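You operate a simulated robot arm through the tools that you are given. There is no shell and no other tool. Be economical: measure what you need, move in short steps, check, and stop when the job is done.

You run a simulated robot arm. Do the job below in one go: nothing can be reset, and whatever is moved stays where it is left.

TASK
Shut the blue bottle, bleed its hose and take the hose off.
Fine: shut the blue valve wheel, open the purge lever till both pointers stand at 0 and the vent pipe stops blowing, shut it again before the orange spanner loosens the nut; lay the spanner back, run the nut off by hand and stand it on the work step; the outlet stays bare, its valve shut, for the seal check. Keep clear of the vent pipe's mouth, part nothing under pressure and drop nothing.
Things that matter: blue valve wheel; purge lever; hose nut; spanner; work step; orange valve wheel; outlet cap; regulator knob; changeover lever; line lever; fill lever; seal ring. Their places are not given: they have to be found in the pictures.

Only the result counts: the job must be done as asked and must still hold three seconds after the hand-in. Knocking over, shifting, dropping, spilling or breaking anything else fails it. A push-on lid holds only when it is set on centred and level and pressed home; a screw cap is set on level and turned clockwise until tight.

THE ROBOT
A 6-joint arm with a two-finger parallel gripper, fixed in place. Base frame: the origin is at the foot of the arm, x ahead of it, y to its left, z up. Units: mm, rad, N and s.
With the tool pointing down near the work surface it reaches from about 340 to 820 mm from the base axis. Its first joint turns from -2.897 to 2.897 rad. Payload 3.91 kg.
The TCP is the grasp point between the finger pads, 30 mm short of the fingertips. In the tool frame z runs along the fingers and y along their closing line. The gripper opens to 110 mm. The fingers are 20 mm wide and 10 mm thick; the gripper's body (48 by 112 mm) begins 55 mm behind the TCP.
Orientation is that of the tool frame in the base frame, as [roll, pitch, yaw] about the fixed x, y, z axes, in that order (R = Rz(yaw) Ry(pitch) Rx(roll)). With the fingers straight down and closing along the base's y, the tool's x points along the base's -x, its y along +y and its z along -z.

THE INTERFACE
- The arm moves only by the tool send_rows. Its argument "commands" is a list of rows, each an object (a shift or turn left out is 0, a gripper value left out holds the last) with "slide": the shift along the base's x, y, z in mm, a list of three; "turn": the turn, a rotation vector about the base's x, y, z in rad, a list of three. In form: [{"slide": [tx, ty, tz], "turn": [rx, ry, rz]}, ...]. A call has 1 to 12 rows; each row is the pose to reach, as a shift and turn from the pose commanded when the call began. "jaw" is the closure in counts, from 0 (fully open) to 255 (shut), set as the call begins (left out, the last holds). A row lasts 0.2 s, in which the tool goes at most 50 mm and 0.15 rad; a call with a longer step from one row to the next is refused whole, and so is a gripper value outside its range. A pose out of reach is approached as far as the arm can. The call stops where the force on the tool passes 40 N (or 10 N more than at its start, if that is more) or the arm is blocked; 0.2 s more then pass. The fingers move at their own pace (about 45 mm/s each) and stop on an object; they squeeze with about 33 N. The grip force told is the motor's: it shows also when the fingers shut on nothing. Time passes only in rows, and 0.2 s behind the last, so rows that repeat a pose let the fingers close. The reply holds the time, the measured pose of the TCP, the force on the tool along the base axes, the opening and the grip force, in the units named above and with some noise.
- Cameras (640 x 400 px; columns grow to the right, rows downward): "scene" is fixed at [219.8, -501.3, 1595.6]; the picture's right is [0.92, -0.39, 0.00], its down [-0.19, -0.44, -0.88] and it looks along [0.35, 0.80, -0.48] (base axes); focal length 328 px, centre (320, 200). "wrist" rides on the gripper at [-36, 0, -57] in the tool frame; the picture's right is [0.00, -1.00, 0.00], its down [0.97, 0.00, -0.24] and it looks along [0.24, 0.00, 0.97] (tool axes); focal length 218 px, centre (320, 200).
- grab_frame(camera): a new picture of that camera. No time passes.
- lift_body(by): slides the trunk up (or, below 0, down) by that many mm; the arm rides with it, the base frame stays. It gives what a move gives, with no picture.
- measure_at(camera, pixels): for up to 12 pixels [column, row] of the newest picture of that camera ("zoom" is the newest enlarged one), the place [x, y, z] in the base frame of the surface seen there, good to about 2 mm. No time passes.
- enlarge(camera, box): a new picture of the part [left, top, right, bottom] of that camera's present view, enlarged. No time passes.
- job_done(): hands the job in; it is judged then, once.

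Go step by step. Measure first, check grasps and placings, and put right what went wrong. The budget is 80 turns and 54 pictures, counting those below and the enlarged ones. Unless the task says otherwise, let go and move clear before handing in, and close with one line.

The tools are called after "Call:" as a command line: name --argument value ..., lists and objects as JSON in quotes. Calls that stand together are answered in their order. send_rows: Moves the arm, as the interface text tells. Its arguments: {"type":"object","properties":{"commands":{"type":"array","items":{"type":"object","properties":{"slide":{"type":"array","items":{"type":"number"}},"turn":{"type":"array","items":{"type":"number"}}}}},"jaw":{"type":"number"}},"required":["commands"]} The other tools are called the same way: lift_body (by) slides the trunk up or down; grab_frame (camera) takes a picture; measure_at (camera, pixels) gives the place of the surface under pixels of a picture; enlarge (camera, box) takes an enlarged picture of a part of a camera's view; job_done () hands the job in.

At the start:

```text
t: 0.0
position: [418.7, 204.6, 1335.3]
orientation: [3.142, 0.001, -3.14]
wrist_force: [0.0, -0.5, 0.2]
width: 109.9
gripper_force: 0.1
trunk travel left (down, up): [-575.0, 35.0]
```

scene: 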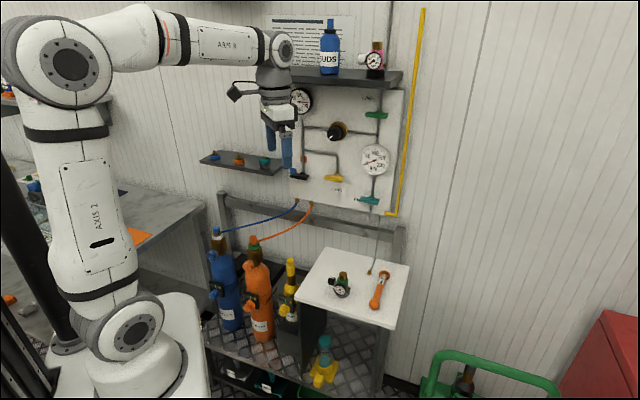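
wrist: 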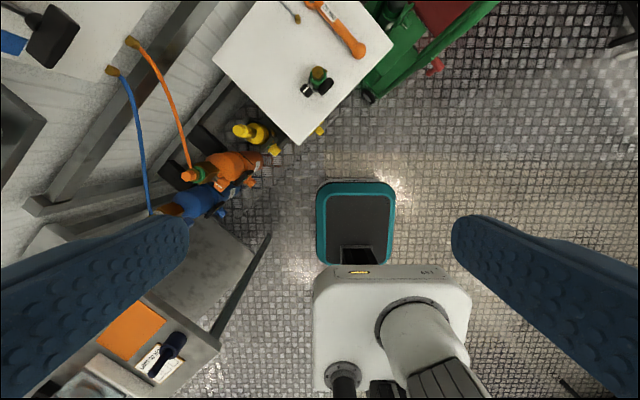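

The scene shows the blue bottle around (220,285), the orange bottle (258,290), a panel at (345,150), and a step with the spanner at (380,290). I'll enlarge these areas first.

Call:
enlarge --camera "scene" --box '[190, 210, 320, 350]'

Call:
enlarge --camera "scene" --box '[270, 70, 410, 220]'

Call:
enlarge --camera "scene" --box '[280, 220, 420, 390]'

```text
2.86 times, centred on (255, 280) of scene
```

zoom: 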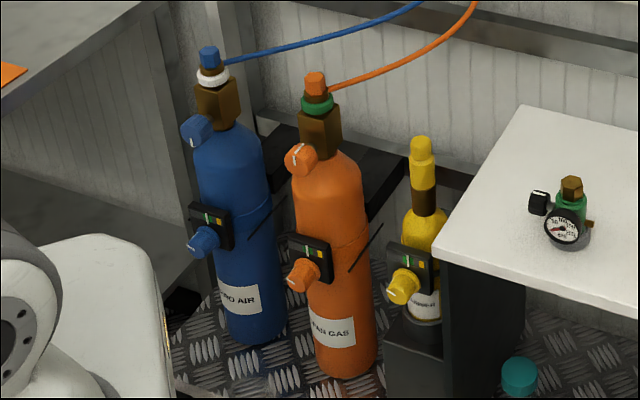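

```text
2.67 times, centred on (340, 145) of scene
```

zoom: 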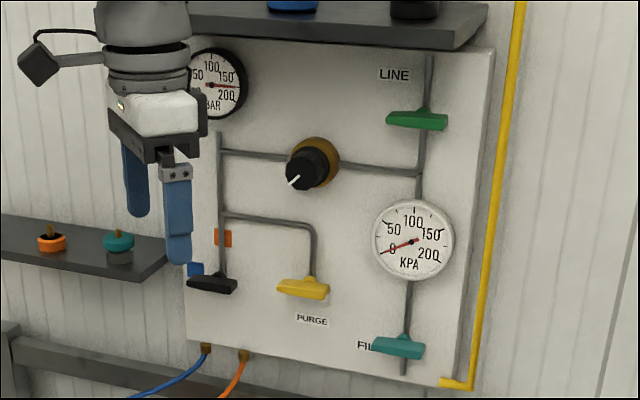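

```text
2.35 times, centred on (350, 305) of scene
```

zoom: 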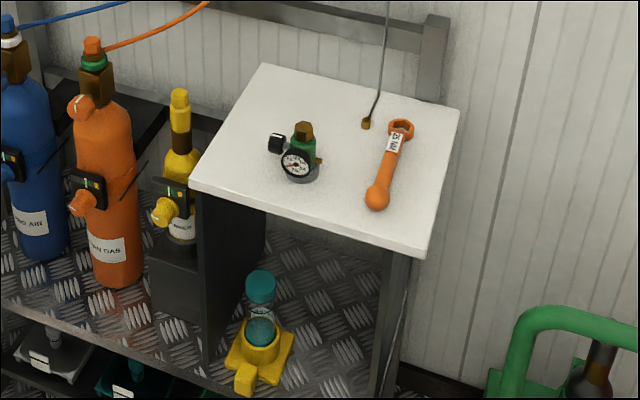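

The pictures show a knob on each bottle's neck, a second knob on a black box lower down, and a coloured cap/nut at the top. I'll measure them.

Call:
enlarge --camera "scene" --box '[200, 220, 260, 300]'

Call:
measure_at --camera "scene" --pixels '[[216, 230], [216, 238], [218, 245], [213, 257], [214, 293], [219, 284], [253, 240], [254, 250], [250, 265], [289, 265], [228, 272], [258, 280]]'

Call:
measure_at --camera "zoom" --pixels '[[320, 200]]'

```text
5.00 times, centred on (230, 260) of scene
```

zoom: 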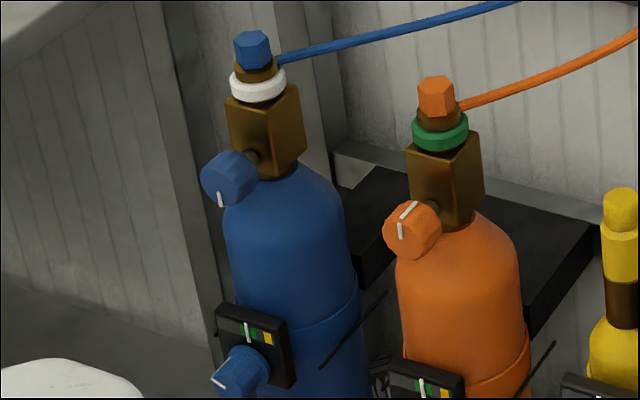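

```text
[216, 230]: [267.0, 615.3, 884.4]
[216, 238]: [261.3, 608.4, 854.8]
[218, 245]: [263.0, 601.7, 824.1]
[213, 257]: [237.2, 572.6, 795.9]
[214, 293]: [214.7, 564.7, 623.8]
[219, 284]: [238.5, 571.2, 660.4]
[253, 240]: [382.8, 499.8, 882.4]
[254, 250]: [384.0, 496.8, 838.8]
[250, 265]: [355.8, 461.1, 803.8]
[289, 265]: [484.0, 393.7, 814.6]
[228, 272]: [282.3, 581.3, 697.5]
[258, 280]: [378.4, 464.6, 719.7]
```

```text
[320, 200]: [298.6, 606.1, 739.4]
```

Call:
measure_at --camera "scene" --pixels '[[334, 178], [369, 200], [377, 114], [336, 131], [375, 159], [298, 175], [302, 101], [340, 282], [382, 275], [376, 303], [310, 270], [395, 310]]'

Call:
measure_at --camera "scene" --pixels '[[400, 150], [410, 100], [392, 213], [420, 20], [240, 162], [264, 160], [213, 155], [330, 50], [376, 55], [300, 206], [330, 290], [372, 270]]'

Call:
enlarge --camera "scene" --box '[320, 255, 410, 315]'

```text
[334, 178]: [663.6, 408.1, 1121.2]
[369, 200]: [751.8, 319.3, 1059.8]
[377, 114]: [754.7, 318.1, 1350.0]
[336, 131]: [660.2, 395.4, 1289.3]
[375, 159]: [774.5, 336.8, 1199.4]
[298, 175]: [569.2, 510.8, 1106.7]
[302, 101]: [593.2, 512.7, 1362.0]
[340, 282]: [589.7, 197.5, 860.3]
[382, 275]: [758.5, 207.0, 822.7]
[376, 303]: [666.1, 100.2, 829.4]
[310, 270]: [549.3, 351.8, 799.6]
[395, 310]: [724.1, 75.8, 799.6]
```

```text
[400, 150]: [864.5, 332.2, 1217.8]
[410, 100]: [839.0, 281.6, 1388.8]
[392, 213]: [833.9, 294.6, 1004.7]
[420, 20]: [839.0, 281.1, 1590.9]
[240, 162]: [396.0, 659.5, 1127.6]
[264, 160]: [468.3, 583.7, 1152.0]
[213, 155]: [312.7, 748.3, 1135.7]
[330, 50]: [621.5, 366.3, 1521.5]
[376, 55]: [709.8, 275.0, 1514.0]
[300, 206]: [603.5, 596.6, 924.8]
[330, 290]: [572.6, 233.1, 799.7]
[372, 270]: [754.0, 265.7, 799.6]
```

```text
6.67 times, centred on (365, 285) of scene
```

zoom: 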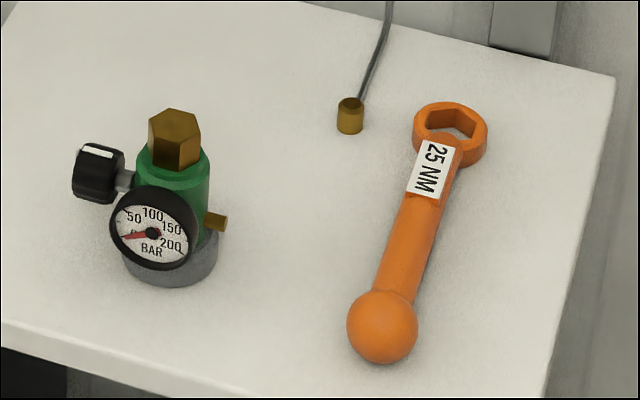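

Blue nut is near (265,620,880), its wheel near (237,572,796); the panel's purge lever is near (664,408,1121). I'll lower the trunk and turn the wrist to look level at the bottles.

Call:
lift_body --by -350

Call:
send_rows --commands '[{"turn": [0, -0.15, 0]}, {"turn": [0, -0.3, 0]}, {"turn": [0, -0.45, 0]}, {"turn": [0, -0.6, 0]}, {"turn": [0, -0.75, 0]}, {"turn": [0, -0.9, 0]}, {"turn": [0, -1.05, 0]}, {"turn": [0, -1.2, 0]}, {"turn": [0, -1.35, 0]}, {"turn": [0, -1.5, 0]}, {"turn": [0, -1.571, 0]}]'

```text
t: 3.4
position: [418.1, 204.5, 984.6]
orientation: [3.141, -0.001, -3.14]
wrist_force: [-0.8, 0.7, -0.2]
width: 109.9
gripper_force: 0.0
trunk travel left (down, up): [-225.0, 385.0]
```

```text
t: 5.8
position: [417.7, 203.3, 985.0]
orientation: [0.412, 1.569, 0.414]
wrist_force: [0.0, 0.0, 0.0]
width: 110.0
gripper_force: 0.0
trunk travel left (down, up): [-225.0, 385.0]
```

Call:
send_rows --commands '[{"slide": [-30, 22, -7], "turn": [0, 0, 0.12]}, {"slide": [-60, 44, -14], "turn": [0, 0, 0.25]}, {"slide": [-90, 66, -21], "turn": [0, 0, 0.38]}, {"slide": [-120, 88, -28], "turn": [0, 0, 0.5]}, {"slide": [-150, 110, -35], "turn": [0, 0, 0.63]}, {"slide": [-180, 132, -42], "turn": [0, 0, 0.75]}, {"slide": [-210, 154, -49], "turn": [0, 0, 0.88]}, {"slide": [-238, 176, -55], "turn": [0, 0, 1.0]}, {"slide": [-238, 176, -55], "turn": [0, 0, 1.1]}]'

Call:
grab_frame --camera "wrist"

Call:
grab_frame --camera "scene"

```text
t: 7.8
position: [186.0, 427.0, 960.4]
orientation: [2.99, 1.57, -2.19]
wrist_force: [-0.3, 0.3, -0.5]
width: 110.2
gripper_force: 0.0
out of reach, approached as far as the arm can: row 2, 3, 4, 5, 6, 7, 8, 9
trunk travel left (down, up): [-225.0, 385.0]
```

```text
46 pictures are left
```

wrist: 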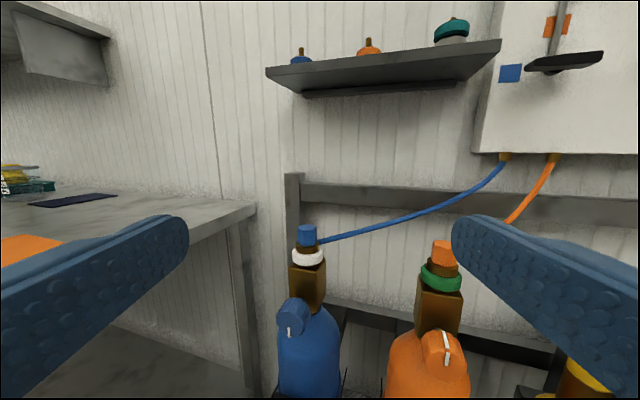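

```text
45 pictures are left
```

scene: 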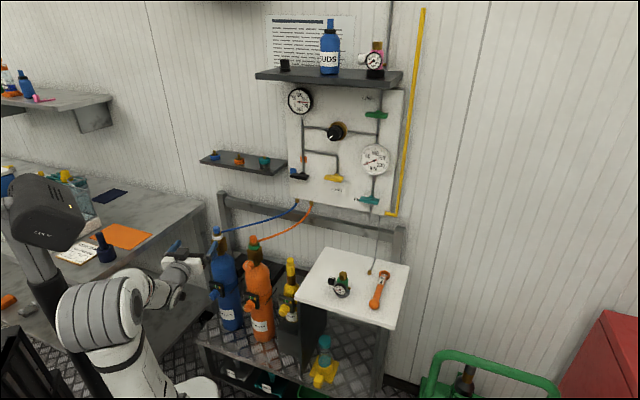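

Call:
enlarge --camera "wrist" --box '[260, 210, 360, 370]'

Call:
measure_at --camera "wrist" --pixels '[[307, 230], [306, 241], [308, 257], [306, 280], [291, 318], [280, 318], [303, 318], [291, 303], [291, 333], [445, 349], [435, 350], [310, 360]]'

```text
2.50 times, centred on (310, 290) of wrist
```

zoom: 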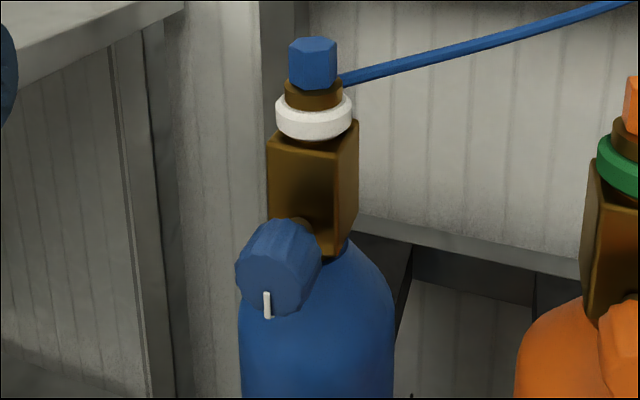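

```text
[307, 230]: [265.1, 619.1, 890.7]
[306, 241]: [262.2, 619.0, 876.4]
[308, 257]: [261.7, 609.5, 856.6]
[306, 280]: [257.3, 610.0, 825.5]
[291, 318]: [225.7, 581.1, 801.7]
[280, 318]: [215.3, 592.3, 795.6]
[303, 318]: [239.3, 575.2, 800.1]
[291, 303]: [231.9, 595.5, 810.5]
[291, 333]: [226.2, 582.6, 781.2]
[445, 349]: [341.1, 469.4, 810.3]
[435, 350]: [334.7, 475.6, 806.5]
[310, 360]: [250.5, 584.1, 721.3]
```

Call:
measure_at --camera "zoom" --pixels '[[250, 270], [265, 270], [280, 270], [295, 270], [310, 270], [278, 250], [278, 290], [278, 235], [255, 245], [295, 295], [305, 230], [325, 240]]'

Call:
enlarge --camera "scene" --box '[204, 275, 244, 300]'

```text
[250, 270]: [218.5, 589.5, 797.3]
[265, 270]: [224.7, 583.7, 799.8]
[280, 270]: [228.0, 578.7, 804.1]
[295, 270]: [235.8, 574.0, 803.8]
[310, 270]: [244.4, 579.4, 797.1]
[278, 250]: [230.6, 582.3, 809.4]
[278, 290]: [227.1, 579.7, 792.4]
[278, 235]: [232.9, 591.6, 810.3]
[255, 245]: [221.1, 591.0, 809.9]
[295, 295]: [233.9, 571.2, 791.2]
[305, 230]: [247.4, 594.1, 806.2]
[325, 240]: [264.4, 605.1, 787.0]
```

```text
16.00 times, centred on (224, 288) of scene
```

zoom: 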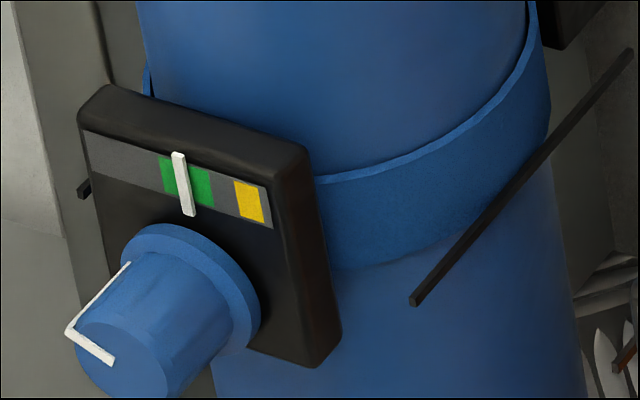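

The face points give wheel centre ≈(228,581,796), facing (-0.7,-0.7,0), the same 45° as the panel. I'll check that the side table clears the gripper before moving down.

Call:
measure_at --camera "wrist" --pixels '[[253, 208], [200, 230], [190, 215], [237, 300], [262, 385], [130, 200], [340, 305], [436, 250], [445, 244], [302, 229], [313, 229]]'

Call:
measure_at --camera "scene" --pixels '[[205, 205], [150, 255], [190, 225], [120, 285], [205, 320], [200, 345]]'

```text
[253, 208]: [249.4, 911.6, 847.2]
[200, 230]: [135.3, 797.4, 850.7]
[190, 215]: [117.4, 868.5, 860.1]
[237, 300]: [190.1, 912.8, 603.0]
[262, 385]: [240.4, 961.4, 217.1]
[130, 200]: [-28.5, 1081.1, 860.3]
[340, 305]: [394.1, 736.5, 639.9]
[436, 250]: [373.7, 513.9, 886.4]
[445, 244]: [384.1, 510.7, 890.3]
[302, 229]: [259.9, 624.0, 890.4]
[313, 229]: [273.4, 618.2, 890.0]
```

```text
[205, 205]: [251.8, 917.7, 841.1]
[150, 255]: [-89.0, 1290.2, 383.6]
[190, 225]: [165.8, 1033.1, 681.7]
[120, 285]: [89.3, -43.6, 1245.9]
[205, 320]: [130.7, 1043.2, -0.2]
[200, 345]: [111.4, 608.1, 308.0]
```

Call:
send_rows --commands '[{"slide": [-3, 25, 0], "turn": [0, 0, -0.08]}, {"slide": [-6, 50, 0], "turn": [0, 0, -0.16]}, {"slide": [-12, 75, -30], "turn": [0, 0, -0.24]}, {"slide": [-15, 85, -60], "turn": [0, 0, -0.318]}]'

```text
t: 8.8
position: [170.6, 511.0, 902.0]
orientation: [-2.523, 1.571, -1.742]
wrist_force: [-1.7, 0.8, 0.4]
width: 109.9
gripper_force: 0.1
trunk travel left (down, up): [-225.0, 385.0]
```

Call:
send_rows --commands '[{"slide": [0, 0, -40], "turn": [0, 0, 0]}, {"slide": [0, 0, -80], "turn": [0, 0, 0]}, {"slide": [0, 10, -106], "turn": [0, 0, 0]}]'

Call:
grab_frame --camera "wrist"

```text
t: 9.6
position: [169.7, 521.2, 796.9]
orientation: [0.066, 1.569, 0.848]
wrist_force: [-0.7, -0.1, 0.2]
width: 110.1
gripper_force: 0.0
trunk travel left (down, up): [-225.0, 385.0]
```

```text
42 pictures are left
```

wrist: 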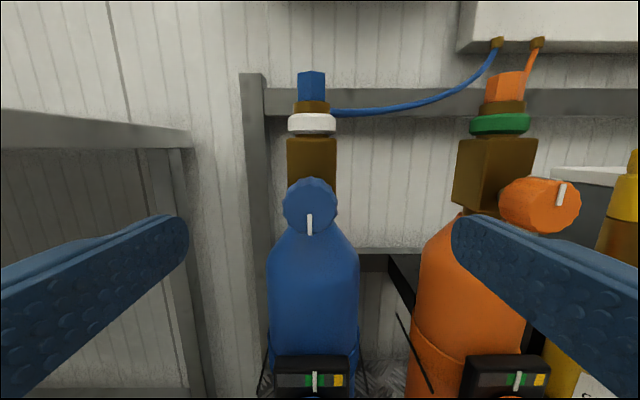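

Call:
measure_at --camera "wrist" --pixels '[[310, 207], [290, 207], [330, 207], [310, 185], [310, 230], [295, 155], [327, 155], [300, 85], [321, 85], [311, 104], [300, 124], [322, 124]]'

Call:
enlarge --camera "wrist" --box '[270, 60, 350, 260]'

```text
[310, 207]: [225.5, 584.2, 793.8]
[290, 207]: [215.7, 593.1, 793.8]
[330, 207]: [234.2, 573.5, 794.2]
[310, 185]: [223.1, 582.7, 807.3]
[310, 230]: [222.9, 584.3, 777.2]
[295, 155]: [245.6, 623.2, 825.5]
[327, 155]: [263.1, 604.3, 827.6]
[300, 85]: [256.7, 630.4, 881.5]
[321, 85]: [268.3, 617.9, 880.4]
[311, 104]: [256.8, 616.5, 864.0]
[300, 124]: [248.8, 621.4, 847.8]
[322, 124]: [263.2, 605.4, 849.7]
```

```text
2.00 times, centred on (310, 160) of wrist
```

zoom: 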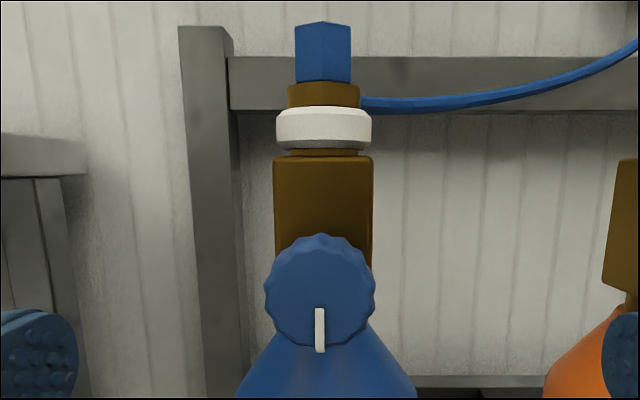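

Face-on, the blue wheel is centred at pixel (310,207) ≈(224.5,583,793.5), about 35 mm across. I'll half close the jaw, pre-roll −0.9 rad and line up on the axis.

Call:
send_rows --commands '[{"slide": [-1, 1, -1], "turn": [-0.106, -0.106, 0]}, {"slide": [-2, 2, -2], "turn": [-0.212, -0.212, 0]}, {"slide": [-4, 4, -3.4], "turn": [-0.318, -0.318, 0]}, {"slide": [-4, 4, -3.4], "turn": [-0.424, -0.424, 0]}, {"slide": [-4, 4, -3.4], "turn": [-0.53, -0.53, 0]}, {"slide": [-4, 4, -3.4], "turn": [-0.636, -0.636, 0]}]' --jaw 139

```text
t: 11.0
position: [165.8, 526.0, 793.3]
orientation: [-1.569, 0.669, -0.787]
wrist_force: [0.6, 0.5, 0.1]
width: 50.2
gripper_force: 0.0
trunk travel left (down, up): [-225.0, 385.0]
```

Call:
send_rows --commands '[{"slide": [20, 19, 0]}, {"slide": [40, 38.5, 0]}, {"slide": [57.5, 55.8, 0.2]}]'

Call:
grab_frame --camera "wrist"

```text
t: 11.8
position: [223.8, 580.0, 793.3]
orientation: [-1.564, 0.669, -0.784]
wrist_force: [0.1, -0.2, 0.5]
width: 50.1
gripper_force: 0.0
trunk travel left (down, up): [-225.0, 385.0]
```

```text
40 pictures are left
```

wrist: 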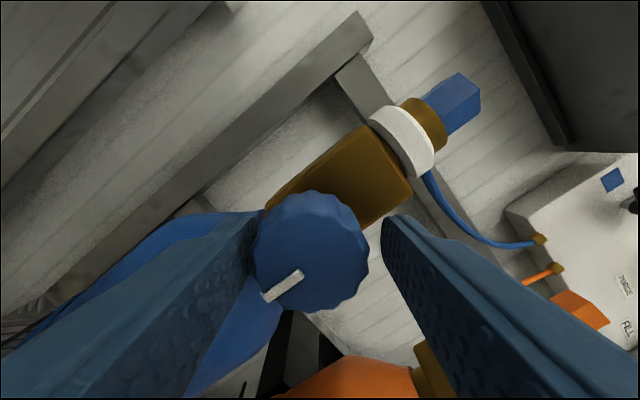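

Call:
send_rows --commands '[{"slide": [-1.3, 1.3, -1.5]}, {"slide": [-1.3, 1.3, -1.5]}, {"slide": [-1.3, 1.3, -1.5]}]' --jaw 255

Call:
send_rows --commands '[{"turn": [0.085, 0.085, 0]}, {"turn": [0.17, 0.17, 0]}, {"turn": [0.255, 0.255, 0]}, {"turn": [0.34, 0.34, 0]}]'

Call:
grab_frame --camera "wrist"

```text
t: 12.6
position: [222.3, 582.5, 792.0]
orientation: [-1.57, 0.672, -0.784]
wrist_force: [0.1, 2.2, -4.5]
width: 37.8
gripper_force: 45.2
trunk travel left (down, up): [-225.0, 385.0]
```

```text
t: 13.6
position: [222.8, 582.2, 791.3]
orientation: [-1.568, 1.153, -0.786]
wrist_force: [0.6, 0.9, -8.8]
width: 37.5
gripper_force: 45.3
trunk travel left (down, up): [-225.0, 385.0]
```

```text
39 pictures are left
```

wrist: 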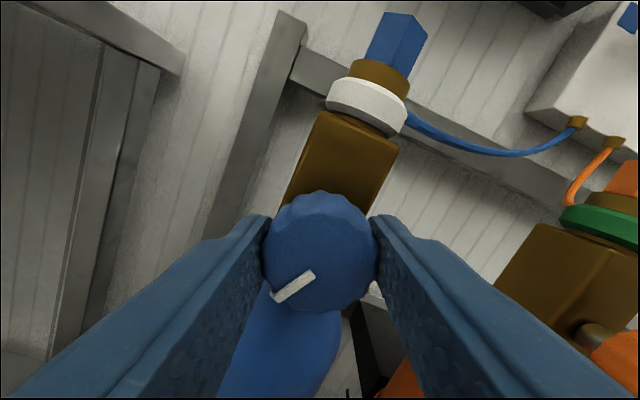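

The mark at (293,287) turned with the jaw, so the wheel is turning. I'll carry on clockwise.

Call:
send_rows --commands '[{"turn": [0.1, 0.1, 0], "slide": [0, 0, 0.5]}, {"turn": [0.2, 0.2, 0], "slide": [0, 0, 1]}, {"turn": [0.3, 0.3, 0], "slide": [0, 0, 1]}, {"turn": [0.4, 0.4, 0], "slide": [0, 0, 1]}, {"turn": [0.5, 0.5, 0], "slide": [0, 0, 1]}, {"turn": [0.6, 0.6, 0], "slide": [0, 0, 1]}, {"turn": [0.7, 0.7, 0], "slide": [0, 0, 1]}, {"turn": [0.8, 0.8, 0], "slide": [0, 0, 1]}, {"turn": [0.9, 0.9, 0], "slide": [0, 0, 1]}, {"turn": [1.0, 1.0, 0], "slide": [0, 0, 1]}]'

Call:
grab_frame --camera "wrist"

```text
t: 14.7
position: [223.1, 582.8, 793.3]
orientation: [1.67, 1.385, 2.436]
wrist_force: [3.8, -1.2, -2.3]
width: 37.9
gripper_force: 44.5
out of reach, approached as far as the arm can: row 5
trunk travel left (down, up): [-225.0, 385.0]
stopped in row 5: the force on the tool passed its limit (the readings are from after the stop); the commanded pose is now the measured one
```

```text
38 pictures are left
```

wrist: 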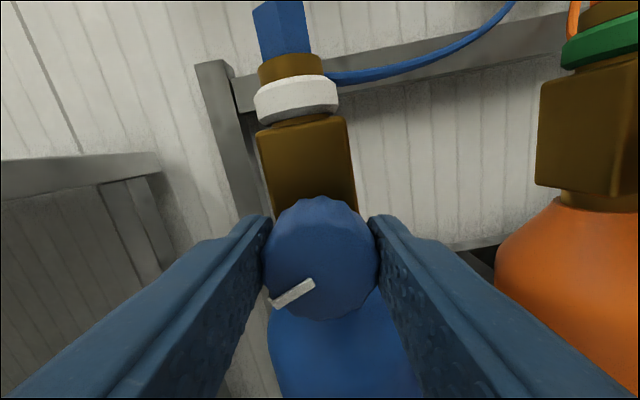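

The wrist ran out of roll at +0.2 rad past level, so there's plenty of room the other way. I'll let go, back off 45 mm, roll back and regrip.

Call:
send_rows --commands '[{"slide": [0, 0, 0]}, {"slide": [-1, -1, 0]}, {"slide": [-16, -16, 0]}, {"slide": [-32, -32, 0], "turn": [-0.1, -0.1, 0]}, {"slide": [-32, -32, 0], "turn": [-0.2, -0.2, 0]}, {"slide": [-32, -32, 0], "turn": [-0.3, -0.3, 0]}, {"slide": [-32, -32, 0], "turn": [-0.4, -0.4, 0]}, {"slide": [-32, -32, 0], "turn": [-0.5, -0.5, 0]}, {"slide": [-32, -32, 0], "turn": [-0.6, -0.6, 0]}, {"slide": [-32, -32, 0], "turn": [-0.7, -0.7, 0]}, {"slide": [-32, -32, 0], "turn": [-0.8, -0.8, 0]}, {"slide": [-32, -32, 0], "turn": [-0.9, -0.9, 0]}]' --jaw 139

Call:
send_rows --commands '[{"turn": [-0.1, -0.1, 0]}, {"turn": [-0.2, -0.2, 0]}, {"turn": [-0.3, -0.3, 0]}, {"turn": [-0.4, -0.4, 0]}, {"turn": [-0.5, -0.5, 0]}, {"turn": [-0.6, -0.6, 0]}, {"turn": [-0.7, -0.7, 0]}, {"turn": [-0.8, -0.8, 0]}, {"turn": [-0.9, -0.9, 0]}, {"turn": [-1.0, -1.0, 0]}]'

Call:
grab_frame --camera "wrist"

```text
t: 17.3
position: [189.9, 550.9, 794.6]
orientation: [-1.559, 0.48, -0.801]
wrist_force: [0.4, 0.2, 0.3]
width: 50.2
gripper_force: 0.0
trunk travel left (down, up): [-225.0, 385.0]
```

```text
t: 19.5
position: [189.6, 550.6, 793.6]
orientation: [-1.532, -0.933, -0.807]
wrist_force: [-0.3, -0.4, 0.4]
width: 50.3
gripper_force: 0.1
trunk travel left (down, up): [-225.0, 385.0]
```

```text
37 pictures are left
```

wrist: 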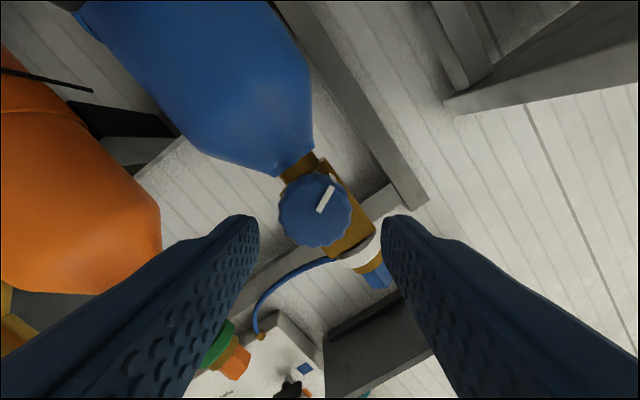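

Roll is now −2.5 rad and the wheel sits between the fingers at (315,212). I'll go in, grip and turn clockwise.

Call:
send_rows --commands '[{"slide": [16, 16, -0.5]}, {"slide": [33, 32, -0.8]}, {"slide": [33, 32, -0.8]}]'

Call:
send_rows --commands '[{"slide": [0, 0, 0]}, {"slide": [0, 0, 0]}, {"slide": [0, 0, 0]}, {"turn": [0.1, 0.1, 0]}, {"turn": [0.2, 0.2, 0]}, {"turn": [0.3, 0.3, 0]}, {"turn": [0.4, 0.4, 0]}, {"turn": [0.5, 0.5, 0]}, {"turn": [0.6, 0.6, 0]}, {"turn": [0.7, 0.7, 0]}, {"turn": [0.8, 0.8, 0]}, {"turn": [0.9, 0.9, 0]}]' --jaw 255

Call:
grab_frame --camera "wrist"

```text
t: 20.3
position: [223.0, 583.0, 793.5]
orientation: [-1.531, -0.932, -0.808]
wrist_force: [0.5, -0.3, 0.4]
width: 50.0
gripper_force: 0.1
trunk travel left (down, up): [-225.0, 385.0]
```

```text
t: 22.9
position: [224.3, 583.5, 791.0]
orientation: [-1.559, 0.341, -0.8]
wrist_force: [-1.8, -15.5, -19.6]
width: 37.5
gripper_force: 45.4
trunk travel left (down, up): [-225.0, 385.0]
```

```text
36 pictures are left
```

wrist: 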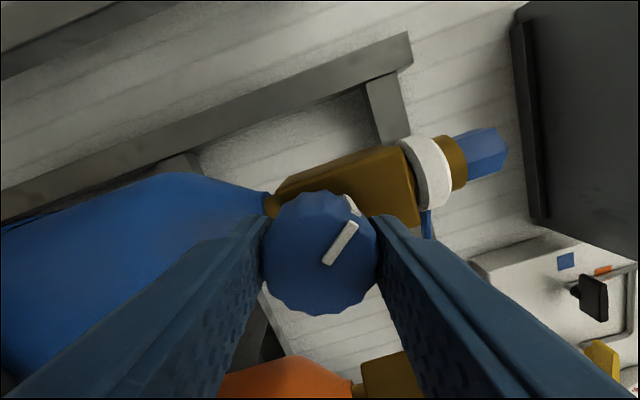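

Call:
send_rows --commands '[{"turn": [0.07, 0.07, 0], "slide": [0, 0, -1]}, {"turn": [0.14, 0.14, 0], "slide": [0, 0, -1]}, {"turn": [0.21, 0.21, 0], "slide": [0, 0, -1]}, {"turn": [0.28, 0.28, 0], "slide": [0, 0, -1]}, {"turn": [0.35, 0.35, 0], "slide": [0, 0, -1]}, {"turn": [0.42, 0.42, 0], "slide": [0, 0, -1]}, {"turn": [0.49, 0.49, 0], "slide": [0, 0, -1]}, {"turn": [0.56, 0.56, 0], "slide": [0, 0, -1]}, {"turn": [0.63, 0.63, 0], "slide": [0, 0, -1]}, {"turn": [0.7, 0.7, 0], "slide": [0, 0, -1]}]'

Call:
grab_frame --camera "wrist"

```text
t: 25.1
position: [222.5, 585.1, 794.2]
orientation: [-1.592, 1.335, -0.827]
wrist_force: [-0.1, 6.2, 1.7]
width: 37.6
gripper_force: 44.2
trunk travel left (down, up): [-225.0, 385.0]
```

```text
35 pictures are left
```

wrist: 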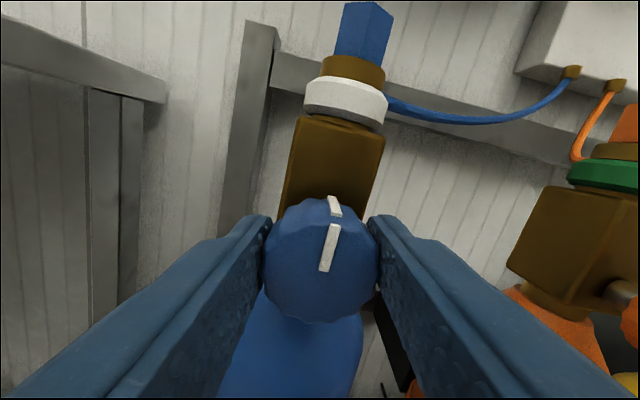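

The mark now stands at 12 o'clock on the bottle's own axis and the jaw slipped past it, so the wheel is at its stop. I'll let go, back off and head for the panel, looking at it on the way.

Call:
send_rows --commands '[{"slide": [0, 0, 0]}, {"slide": [0, 0, 0]}, {"slide": [-20, -20, 0]}, {"slide": [-45, -45, 20]}, {"slide": [-45, -65, 60]}]' --jaw 139

Call:
lift_body --by 300

Call:
enlarge --camera "scene" --box '[280, 80, 410, 220]'

```text
t: 26.3
position: [178.1, 519.4, 850.5]
orientation: [-1.609, 1.329, -0.846]
wrist_force: [0.9, 0.6, -0.1]
width: 50.0
gripper_force: 0.0
trunk travel left (down, up): [-225.0, 385.0]
```

```text
t: 29.3
position: [178.2, 518.0, 1151.1]
orientation: [-1.605, 1.333, -0.844]
wrist_force: [0.1, -0.5, 0.1]
width: 50.2
gripper_force: 0.0
trunk travel left (down, up): [-525.0, 85.0]
```

```text
2.86 times, centred on (345, 150) of scene
```

zoom: 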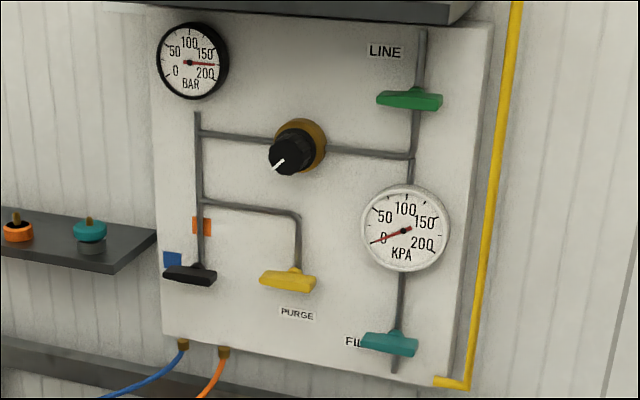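

Call:
send_rows --commands '[{"slide": [40, -26, -3], "turn": [0.02, 0.02, 0]}, {"slide": [80, -52, -6], "turn": [0.04, 0.04, 0]}, {"slide": [120, -78, -9], "turn": [0.06, 0.06, 0]}, {"slide": [160, -104, -12], "turn": [0.08, 0.08, 0]}, {"slide": [200, -130, -15], "turn": [0.1, 0.1, 0]}, {"slide": [240, -156, -18], "turn": [0.12, 0.12, 0]}, {"slide": [280, -182, -21], "turn": [0.14, 0.14, 0]}, {"slide": [320, -208, -24], "turn": [0.15, 0.15, 0]}, {"slide": [360, -234, -27], "turn": [0.16, 0.16, 0]}]'

Call:
grab_frame --camera "wrist"

```text
t: 31.3
position: [413.3, 393.0, 1142.5]
orientation: [-2.337, 1.537, -1.66]
wrist_force: [-0.4, 0.8, 0.5]
width: 50.3
gripper_force: 0.0
out of reach, approached as far as the arm can: row 5, 6, 7, 8, 9
trunk travel left (down, up): [-525.0, 85.0]
```

```text
33 pictures are left
```

wrist: 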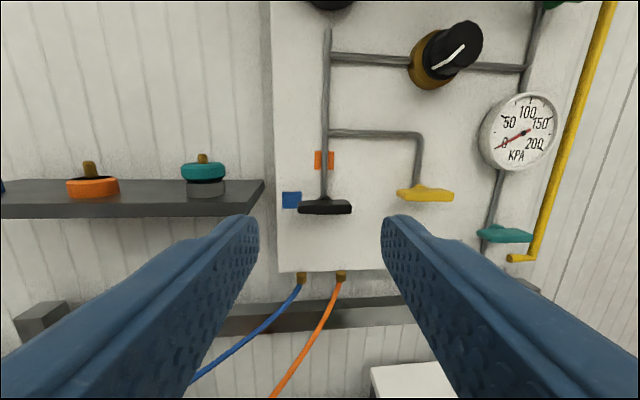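

Call:
send_rows --commands '[{"slide": [20, -15, -4], "turn": [-0.07, -0.07, 0]}, {"slide": [40, -32, -8], "turn": [-0.14, -0.14, 0]}, {"slide": [60, -49, -12], "turn": [-0.21, -0.21, 0]}, {"slide": [85, -70, -16], "turn": [-0.28, -0.28, 0]}, {"slide": [110, -90, -20], "turn": [-0.35, -0.35, 0]}, {"slide": [127, -108, -22], "turn": [-0.35, -0.35, 0]}]'

```text
t: 32.7
position: [448.9, 378.2, 1129.5]
orientation: [-1.526, 1.056, -0.925]
wrist_force: [0.4, -0.5, -0.2]
width: 50.1
gripper_force: 0.0
out of reach, approached as far as the arm can: row 1, 2, 3, 4, 5, 6
trunk travel left (down, up): [-525.0, 85.0]
```

Reach stopped short, probably at a wrist joint limit. I'll test whether a more negative roll frees it.

Call:
send_rows --commands '[{"slide": [0, 0, 0], "turn": [-0.1, -0.1, 0]}, {"turn": [-0.2, -0.2, 0]}, {"turn": [-0.3, -0.3, 0]}, {"turn": [-0.4, -0.4, 0]}, {"turn": [-0.5, -0.5, 0]}, {"turn": [-0.6, -0.6, 0]}, {"turn": [-0.7, -0.7, 0]}, {"turn": [-0.7, -0.7, 0], "slide": [30, -25, 0]}, {"turn": [-0.7, -0.7, 0], "slide": [60, -50, 0]}]'

Call:
grab_frame --camera "scene"

```text
t: 34.7
position: [436.8, 398.0, 1132.8]
orientation: [-1.415, 0.082, -0.923]
wrist_force: [0.4, -0.2, -0.3]
width: 50.2
gripper_force: 0.2
out of reach, approached as far as the arm can: row 2, 3, 4, 5, 6, 7, 8, 9
trunk travel left (down, up): [-525.0, 85.0]
```

```text
32 pictures are left
```

scene: 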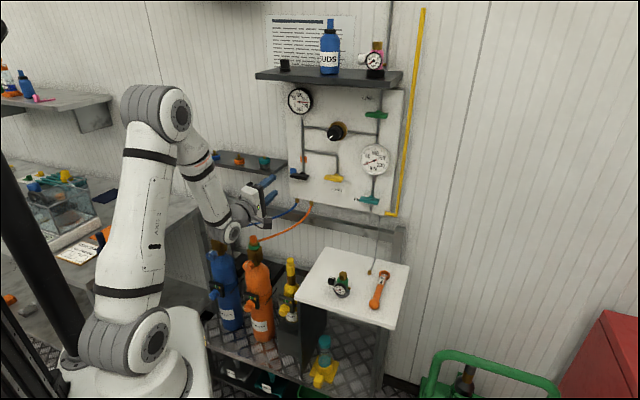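

Every stop came when the tool bearing reached the arm's radial plane, which points to a forearm-roll limit reached by tilting up on the wrong side. I'll tilt back down on this side, then come up on the other side for the panel.

Call:
send_rows --commands '[{"slide": [0, -20, 0], "turn": [0, 0, -0.1]}, {"slide": [0, -40, 0], "turn": [0, 0, -0.2]}, {"slide": [0, -60, 0], "turn": [0, 0, -0.3]}, {"slide": [0, -80, 0], "turn": [0, 0, -0.4]}]'

Call:
send_rows --commands '[{"turn": [-0.0343, 0.1357, 0]}, {"turn": [-0.0686, 0.2714, 0]}, {"turn": [-0.103, 0.407, 0]}, {"turn": [-0.137, 0.543, 0]}, {"turn": [-0.172, 0.678, 0]}, {"turn": [-0.206, 0.814, 0]}, {"turn": [-0.24, 0.95, 0]}, {"turn": [-0.274, 1.086, 0]}, {"turn": [-0.309, 1.221, 0]}, {"turn": [-0.343, 1.357, 0]}, {"turn": [-0.377, 1.493, 0]}, {"turn": [-0.385, 1.523, 0]}]'

```text
t: 35.7
position: [434.3, 318.6, 1133.6]
orientation: [-1.413, 0.08, -1.324]
wrist_force: [0.5, -1.6, -0.6]
width: 49.9
gripper_force: 0.0
trunk travel left (down, up): [-525.0, 85.0]
```

```text
t: 38.3
position: [432.3, 318.1, 1134.8]
orientation: [-2.984, 0.002, -1.403]
wrist_force: [0.6, -0.1, -0.8]
width: 50.0
gripper_force: 0.1
trunk travel left (down, up): [-525.0, 85.0]
```

Call:
send_rows --commands '[{"slide": [18, -10, 0], "turn": [-0.013, 0.078, 0]}, {"slide": [36, -20, 0], "turn": [-0.026, 0.155, 0]}, {"slide": [54, -30, 0], "turn": [-0.026, 0.155, 0]}, {"slide": [72, -40, 0], "turn": [-0.026, 0.155, 0]}, {"slide": [88, -48, 0], "turn": [-0.026, 0.155, 0]}]'

Call:
send_rows --commands '[{"turn": [0, 0, -0.14]}, {"turn": [0, 0, -0.28]}, {"turn": [0, 0, -0.42]}, {"turn": [0, 0, -0.56]}, {"turn": [0, 0, -0.7]}]'

Call:
send_rows --commands '[{"turn": [0.121, -0.07, 0]}, {"turn": [0.242, -0.14, 0]}, {"turn": [0.364, -0.21, 0]}, {"turn": [0.485, -0.28, 0]}, {"turn": [0.606, -0.35, 0]}, {"turn": [0.727, -0.42, 0]}, {"turn": [0.849, -0.49, 0]}, {"turn": [0.97, -0.56, 0]}, {"turn": [1.091, -0.63, 0]}, {"turn": [1.212, -0.7, 0]}, {"turn": [1.299, -0.75, 0]}, {"turn": [1.36, -0.785, 0]}]'

```text
t: 39.5
position: [522.3, 269.8, 1134.4]
orientation: [-3.142, 0.0, -1.404]
wrist_force: [-0.1, 0.6, -0.3]
width: 50.1
gripper_force: 0.0
trunk travel left (down, up): [-525.0, 85.0]
```

```text
t: 40.7
position: [521.2, 270.1, 1134.0]
orientation: [-3.141, -0.001, -2.108]
wrist_force: [-0.4, 0.0, 0.7]
width: 50.3
gripper_force: 0.1
trunk travel left (down, up): [-525.0, 85.0]
```

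```text
t: 43.3
position: [522.1, 269.3, 1134.4]
orientation: [1.467, 1.561, 2.512]
wrist_force: [0.0, -0.4, 0.3]
width: 50.1
gripper_force: 0.0
trunk travel left (down, up): [-525.0, 85.0]
```

The tilt came up cleanly on the other side. I'll swing to 45° and look at the panel.

Call:
send_rows --commands '[{"turn": [0, 0, -0.13]}, {"turn": [0, 0, -0.26]}]'

Call:
grab_frame --camera "wrist"

```text
t: 43.9
position: [521.2, 269.4, 1135.4]
orientation: [1.578, 1.561, 2.36]
wrist_force: [0.4, 0.1, 0.3]
width: 50.1
gripper_force: 0.0
trunk travel left (down, up): [-525.0, 85.0]
```

```text
31 pictures are left
```

wrist: 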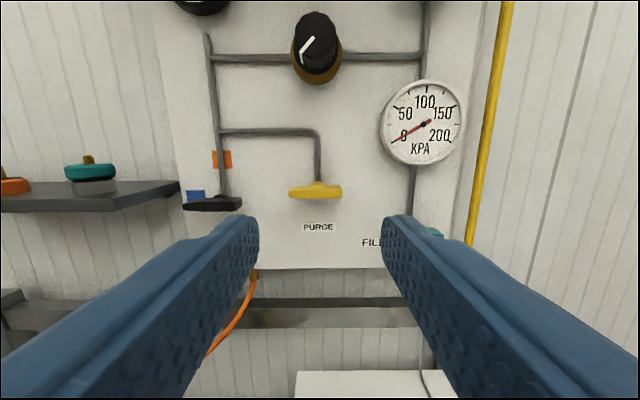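

Call:
measure_at --camera "wrist" --pixels '[[315, 192], [293, 193], [338, 191], [315, 196], [312, 185], [320, 178], [340, 215], [300, 160], [318, 227], [275, 192]]'

Call:
enlarge --camera "wrist" --box '[270, 155, 360, 215]'

```text
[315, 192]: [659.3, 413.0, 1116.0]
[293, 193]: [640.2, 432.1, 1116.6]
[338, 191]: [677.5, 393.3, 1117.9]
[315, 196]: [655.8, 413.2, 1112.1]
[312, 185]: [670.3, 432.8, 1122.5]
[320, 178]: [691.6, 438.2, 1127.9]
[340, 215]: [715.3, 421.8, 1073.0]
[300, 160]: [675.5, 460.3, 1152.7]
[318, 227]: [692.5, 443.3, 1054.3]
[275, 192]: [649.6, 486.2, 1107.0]
```

```text
6.67 times, centred on (315, 185) of wrist
```

zoom: 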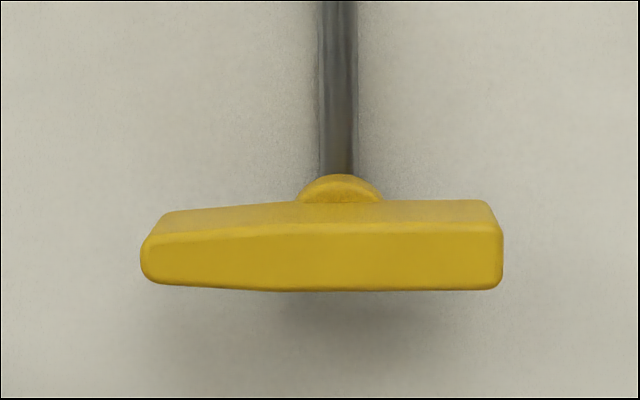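

The purge lever is a bar pivoting near pixel (318,192), with its longer tip pointing left (closed). Pivot ≈(662,410), z 1115, bar front 45 mm off the panel. I'll roll +90° so the fingers close vertically, then line up.

Call:
send_rows --commands '[{"turn": [0.1, 0.1, 0]}, {"turn": [0.2, 0.2, 0]}, {"turn": [0.3, 0.3, 0]}, {"turn": [0.4, 0.4, 0]}, {"turn": [0.5, 0.5, 0]}, {"turn": [0.6, 0.6, 0]}, {"turn": [0.7, 0.7, 0]}, {"turn": [0.8, 0.8, 0]}, {"turn": [0.9, 0.9, 0]}, {"turn": [1.0, 1.0, 0]}, {"turn": [1.1, 1.1, 0]}, {"turn": [1.111, 1.111, 0]}]'

Call:
send_rows --commands '[{"slide": [35, 35, -10]}, {"slide": [65, 65, -20]}, {"slide": [80, 80, -20]}]'

Call:
grab_frame --camera "wrist"

```text
t: 46.5
position: [521.2, 269.8, 1135.3]
orientation: [1.568, -0.013, 2.356]
wrist_force: [-0.5, 0.6, 0.4]
width: 50.4
gripper_force: 0.1
trunk travel left (down, up): [-525.0, 85.0]
```

```text
refused: row 1 steps farther than a row can; nothing moved
```

```text
29 pictures are left
```

wrist: 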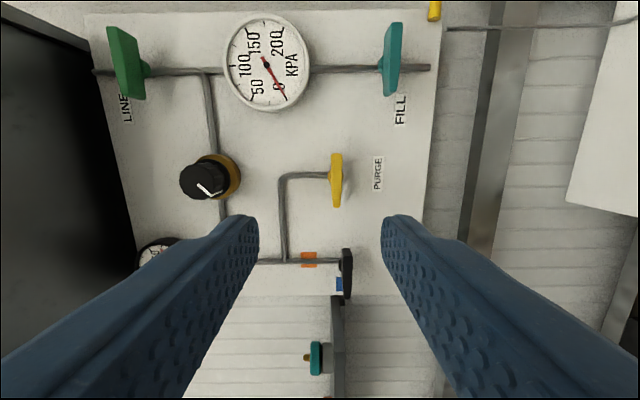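

Call:
send_rows --commands '[{"slide": [30, 30, -10]}, {"slide": [60, 60, -20]}, {"slide": [88, 88, -20]}, {"slide": [88, 88, -20]}]'

Call:
grab_frame --camera "wrist"

```text
t: 47.5
position: [610.5, 357.6, 1115.0]
orientation: [1.569, -0.011, 2.356]
wrist_force: [-0.2, 0.3, -0.2]
width: 50.2
gripper_force: 0.1
trunk travel left (down, up): [-525.0, 85.0]
```

```text
28 pictures are left
```

wrist: 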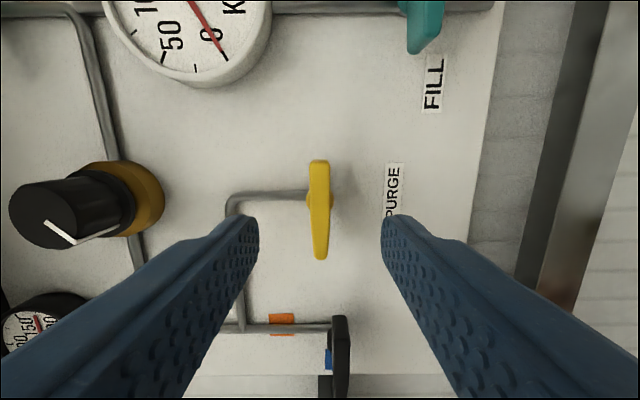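

Call:
send_rows --commands '[{"slide": [20, 20, 0]}, {"slide": [40, 39.5, 0]}, {"slide": [40, 39.5, 0]}]'

Call:
send_rows --commands '[{"slide": [0, 0, 0]}, {"slide": [0, 0, 0]}, {"slide": [0, 0, 0]}, {"slide": [0, 0, 0]}]' --jaw 255

Call:
grab_frame --camera "wrist"

```text
t: 48.3
position: [649.7, 397.0, 1114.9]
orientation: [1.569, -0.013, 2.356]
wrist_force: [0.7, -0.3, -0.4]
width: 50.2
gripper_force: 0.1
trunk travel left (down, up): [-525.0, 85.0]
```

```text
t: 49.3
position: [649.0, 397.1, 1114.0]
orientation: [1.569, -0.012, 2.356]
wrist_force: [2.3, 0.8, 1.4]
width: 12.6
gripper_force: 45.3
trunk travel left (down, up): [-525.0, 85.0]
```

```text
27 pictures are left
```

wrist: 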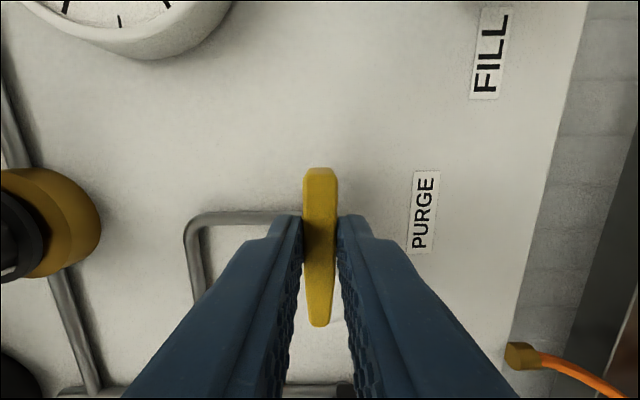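

Gripped at 12.6 mm. I'll try a clockwise turn first in small steps.

Call:
send_rows --commands '[{"turn": [0.05, 0.05, 0]}, {"turn": [0.1, 0.1, 0]}, {"turn": [0.15, 0.15, 0]}, {"turn": [0.2, 0.2, 0]}, {"turn": [0.25, 0.25, 0]}, {"turn": [0.3, 0.3, 0]}]'

Call:
enlarge --camera "scene" --box '[280, 80, 410, 220]'

```text
t: 50.7
position: [648.8, 396.1, 1114.0]
orientation: [1.571, -0.436, 2.352]
wrist_force: [-8.8, -8.7, -11.2]
width: 12.8
gripper_force: 45.0
trunk travel left (down, up): [-525.0, 85.0]
```

```text
2.86 times, centred on (345, 150) of scene
```

zoom: 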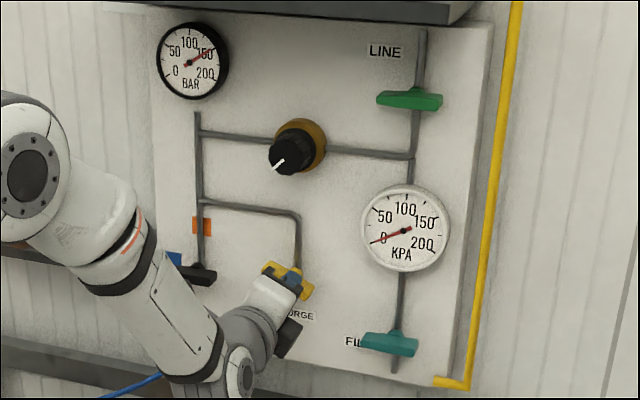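

The BAR pointer fell from about 190 to 150, so clockwise opens it. I'll open further.

Call:
send_rows --commands '[{"turn": [0.08, 0.08, 0]}, {"turn": [0.16, 0.16, 0]}, {"turn": [0.24, 0.24, 0]}, {"turn": [0.32, 0.32, 0]}, {"turn": [0.4, 0.4, 0]}, {"turn": [0.48, 0.48, 0]}, {"turn": [0.56, 0.56, 0]}, {"turn": [0.64, 0.64, 0]}, {"turn": [0.7, 0.7, 0]}, {"turn": [0.7, 0.7, 0]}, {"turn": [0.7, 0.7, 0]}, {"turn": [0.7, 0.7, 0]}]'

Call:
enlarge --camera "scene" --box '[280, 80, 410, 220]'

```text
t: 53.3
position: [648.0, 399.4, 1110.8]
orientation: [1.615, -1.426, 2.311]
wrist_force: [-25.0, 1.0, -27.9]
width: 12.4
gripper_force: 44.8
trunk travel left (down, up): [-525.0, 85.0]
```

```text
2.86 times, centred on (345, 150) of scene
```

zoom: 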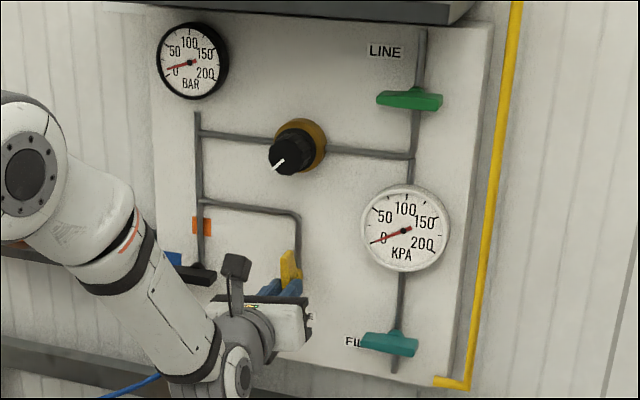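

BAR is nearly at 0. I'll hold a little longer and ease the side load.

Call:
send_rows --commands '[{"slide": [-0.5, 0, -1]}, {"slide": [-0.5, 0, -1]}, {"slide": [-0.5, 0, -1]}, {"slide": [-0.5, 0, -1]}, {"slide": [-0.5, 0, -1]}, {"slide": [-0.5, 0, -1]}, {"slide": [-0.5, 0, -1]}, {"slide": [-0.5, 0, -1]}, {"slide": [-0.5, 0, -1]}, {"slide": [-0.5, 0, -1]}, {"slide": [-0.5, 0, -1]}, {"slide": [-0.5, 0, -1]}]'

Call:
send_rows --commands '[{"slide": [0, 0, 0]}, {"slide": [0, 0, 0]}, {"slide": [0, 0, 0]}, {"slide": [0, 0, 0]}, {"slide": [0, 0, 0]}, {"slide": [0, 0, 0]}, {"slide": [0, 0, 0]}, {"slide": [0, 0, 0]}, {"slide": [0, 0, 0]}, {"slide": [0, 0, 0]}, {"slide": [0, 0, 0]}, {"slide": [0, 0, 0]}]'

Call:
enlarge --camera "scene" --box '[280, 80, 410, 220]'

```text
t: 55.9
position: [647.2, 399.0, 1112.7]
orientation: [1.597, -1.424, 2.329]
wrist_force: [-21.8, 3.2, -23.1]
width: 12.7
gripper_force: 45.0
trunk travel left (down, up): [-525.0, 85.0]
```

```text
t: 58.5
position: [647.3, 399.9, 1112.1]
orientation: [1.596, -1.425, 2.329]
wrist_force: [-23.2, 4.5, -21.8]
width: 12.7
gripper_force: 45.3
trunk travel left (down, up): [-525.0, 85.0]
```

```text
2.86 times, centred on (345, 150) of scene
```

zoom: 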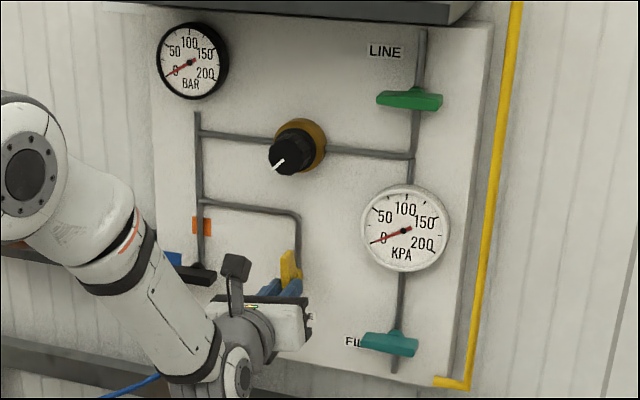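

Both pointers stand at 0 and hold, so the bottle valve is shut. I'll close the purge lever again.

Call:
send_rows --commands '[{"turn": [-0.09, -0.09, 0]}, {"turn": [-0.18, -0.18, 0]}, {"turn": [-0.27, -0.27, 0]}, {"turn": [-0.36, -0.36, 0]}, {"turn": [-0.45, -0.45, 0]}, {"turn": [-0.54, -0.54, 0]}, {"turn": [-0.63, -0.63, 0]}, {"turn": [-0.72, -0.72, 0]}, {"turn": [-0.81, -0.81, 0]}, {"turn": [-0.9, -0.9, 0]}, {"turn": [-0.98, -0.98, 0]}, {"turn": [-1.05, -1.05, 0]}]'

Call:
grab_frame --camera "wrist"

```text
t: 61.1
position: [648.1, 396.7, 1114.6]
orientation: [1.568, 0.06, 2.355]
wrist_force: [-8.0, -3.8, -7.4]
width: 13.1
gripper_force: 45.4
trunk travel left (down, up): [-525.0, 85.0]
```

```text
23 pictures are left
```

wrist: 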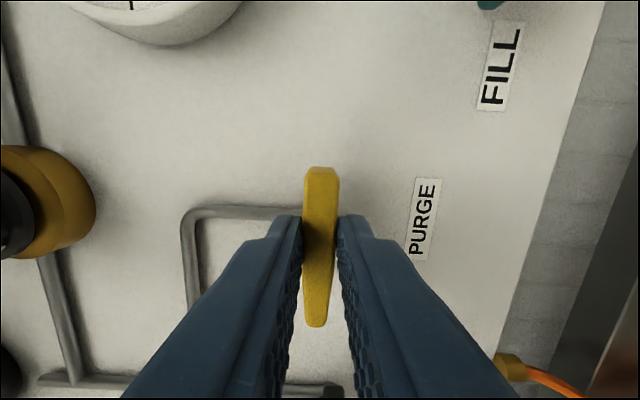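

The lever is back, about 4° past its original angle. I'll turn it to exactly the original angle, release and back off.

Call:
send_rows --commands '[{"turn": [0.025, 0.025, 0]}, {"turn": [0.05, 0.05, 0]}, {"turn": [0.05, 0.05, 0]}]'

Call:
send_rows --commands '[{"slide": [0, 0, 0]}, {"slide": [0, 0, 0]}, {"slide": [-15, -15, 0]}, {"slide": [-45, -45, 0]}, {"slide": [-75, -75, 0]}, {"slide": [-105, -105, 0]}, {"slide": [-125, -125, 0]}]' --jaw 139

Call:
grab_frame --camera "wrist"

```text
t: 61.9
position: [648.9, 396.2, 1114.3]
orientation: [1.568, -0.012, 2.355]
wrist_force: [-3.3, -1.7, -3.2]
width: 12.6
gripper_force: 45.1
trunk travel left (down, up): [-525.0, 85.0]
```

```text
t: 63.5
position: [523.4, 271.3, 1113.4]
orientation: [1.569, -0.011, 2.356]
wrist_force: [0.0, 0.1, -0.5]
width: 50.2
gripper_force: 0.1
trunk travel left (down, up): [-525.0, 85.0]
```

```text
22 pictures are left
```

wrist: 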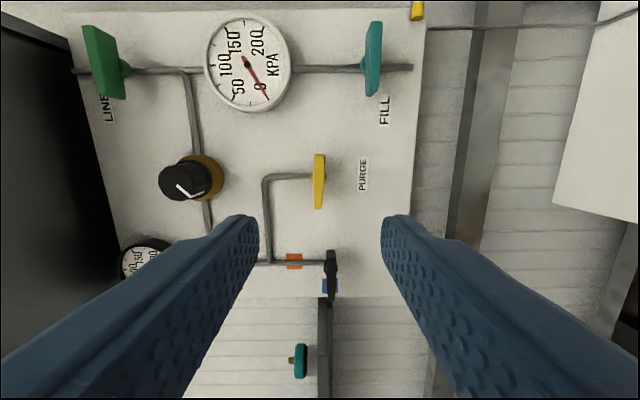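

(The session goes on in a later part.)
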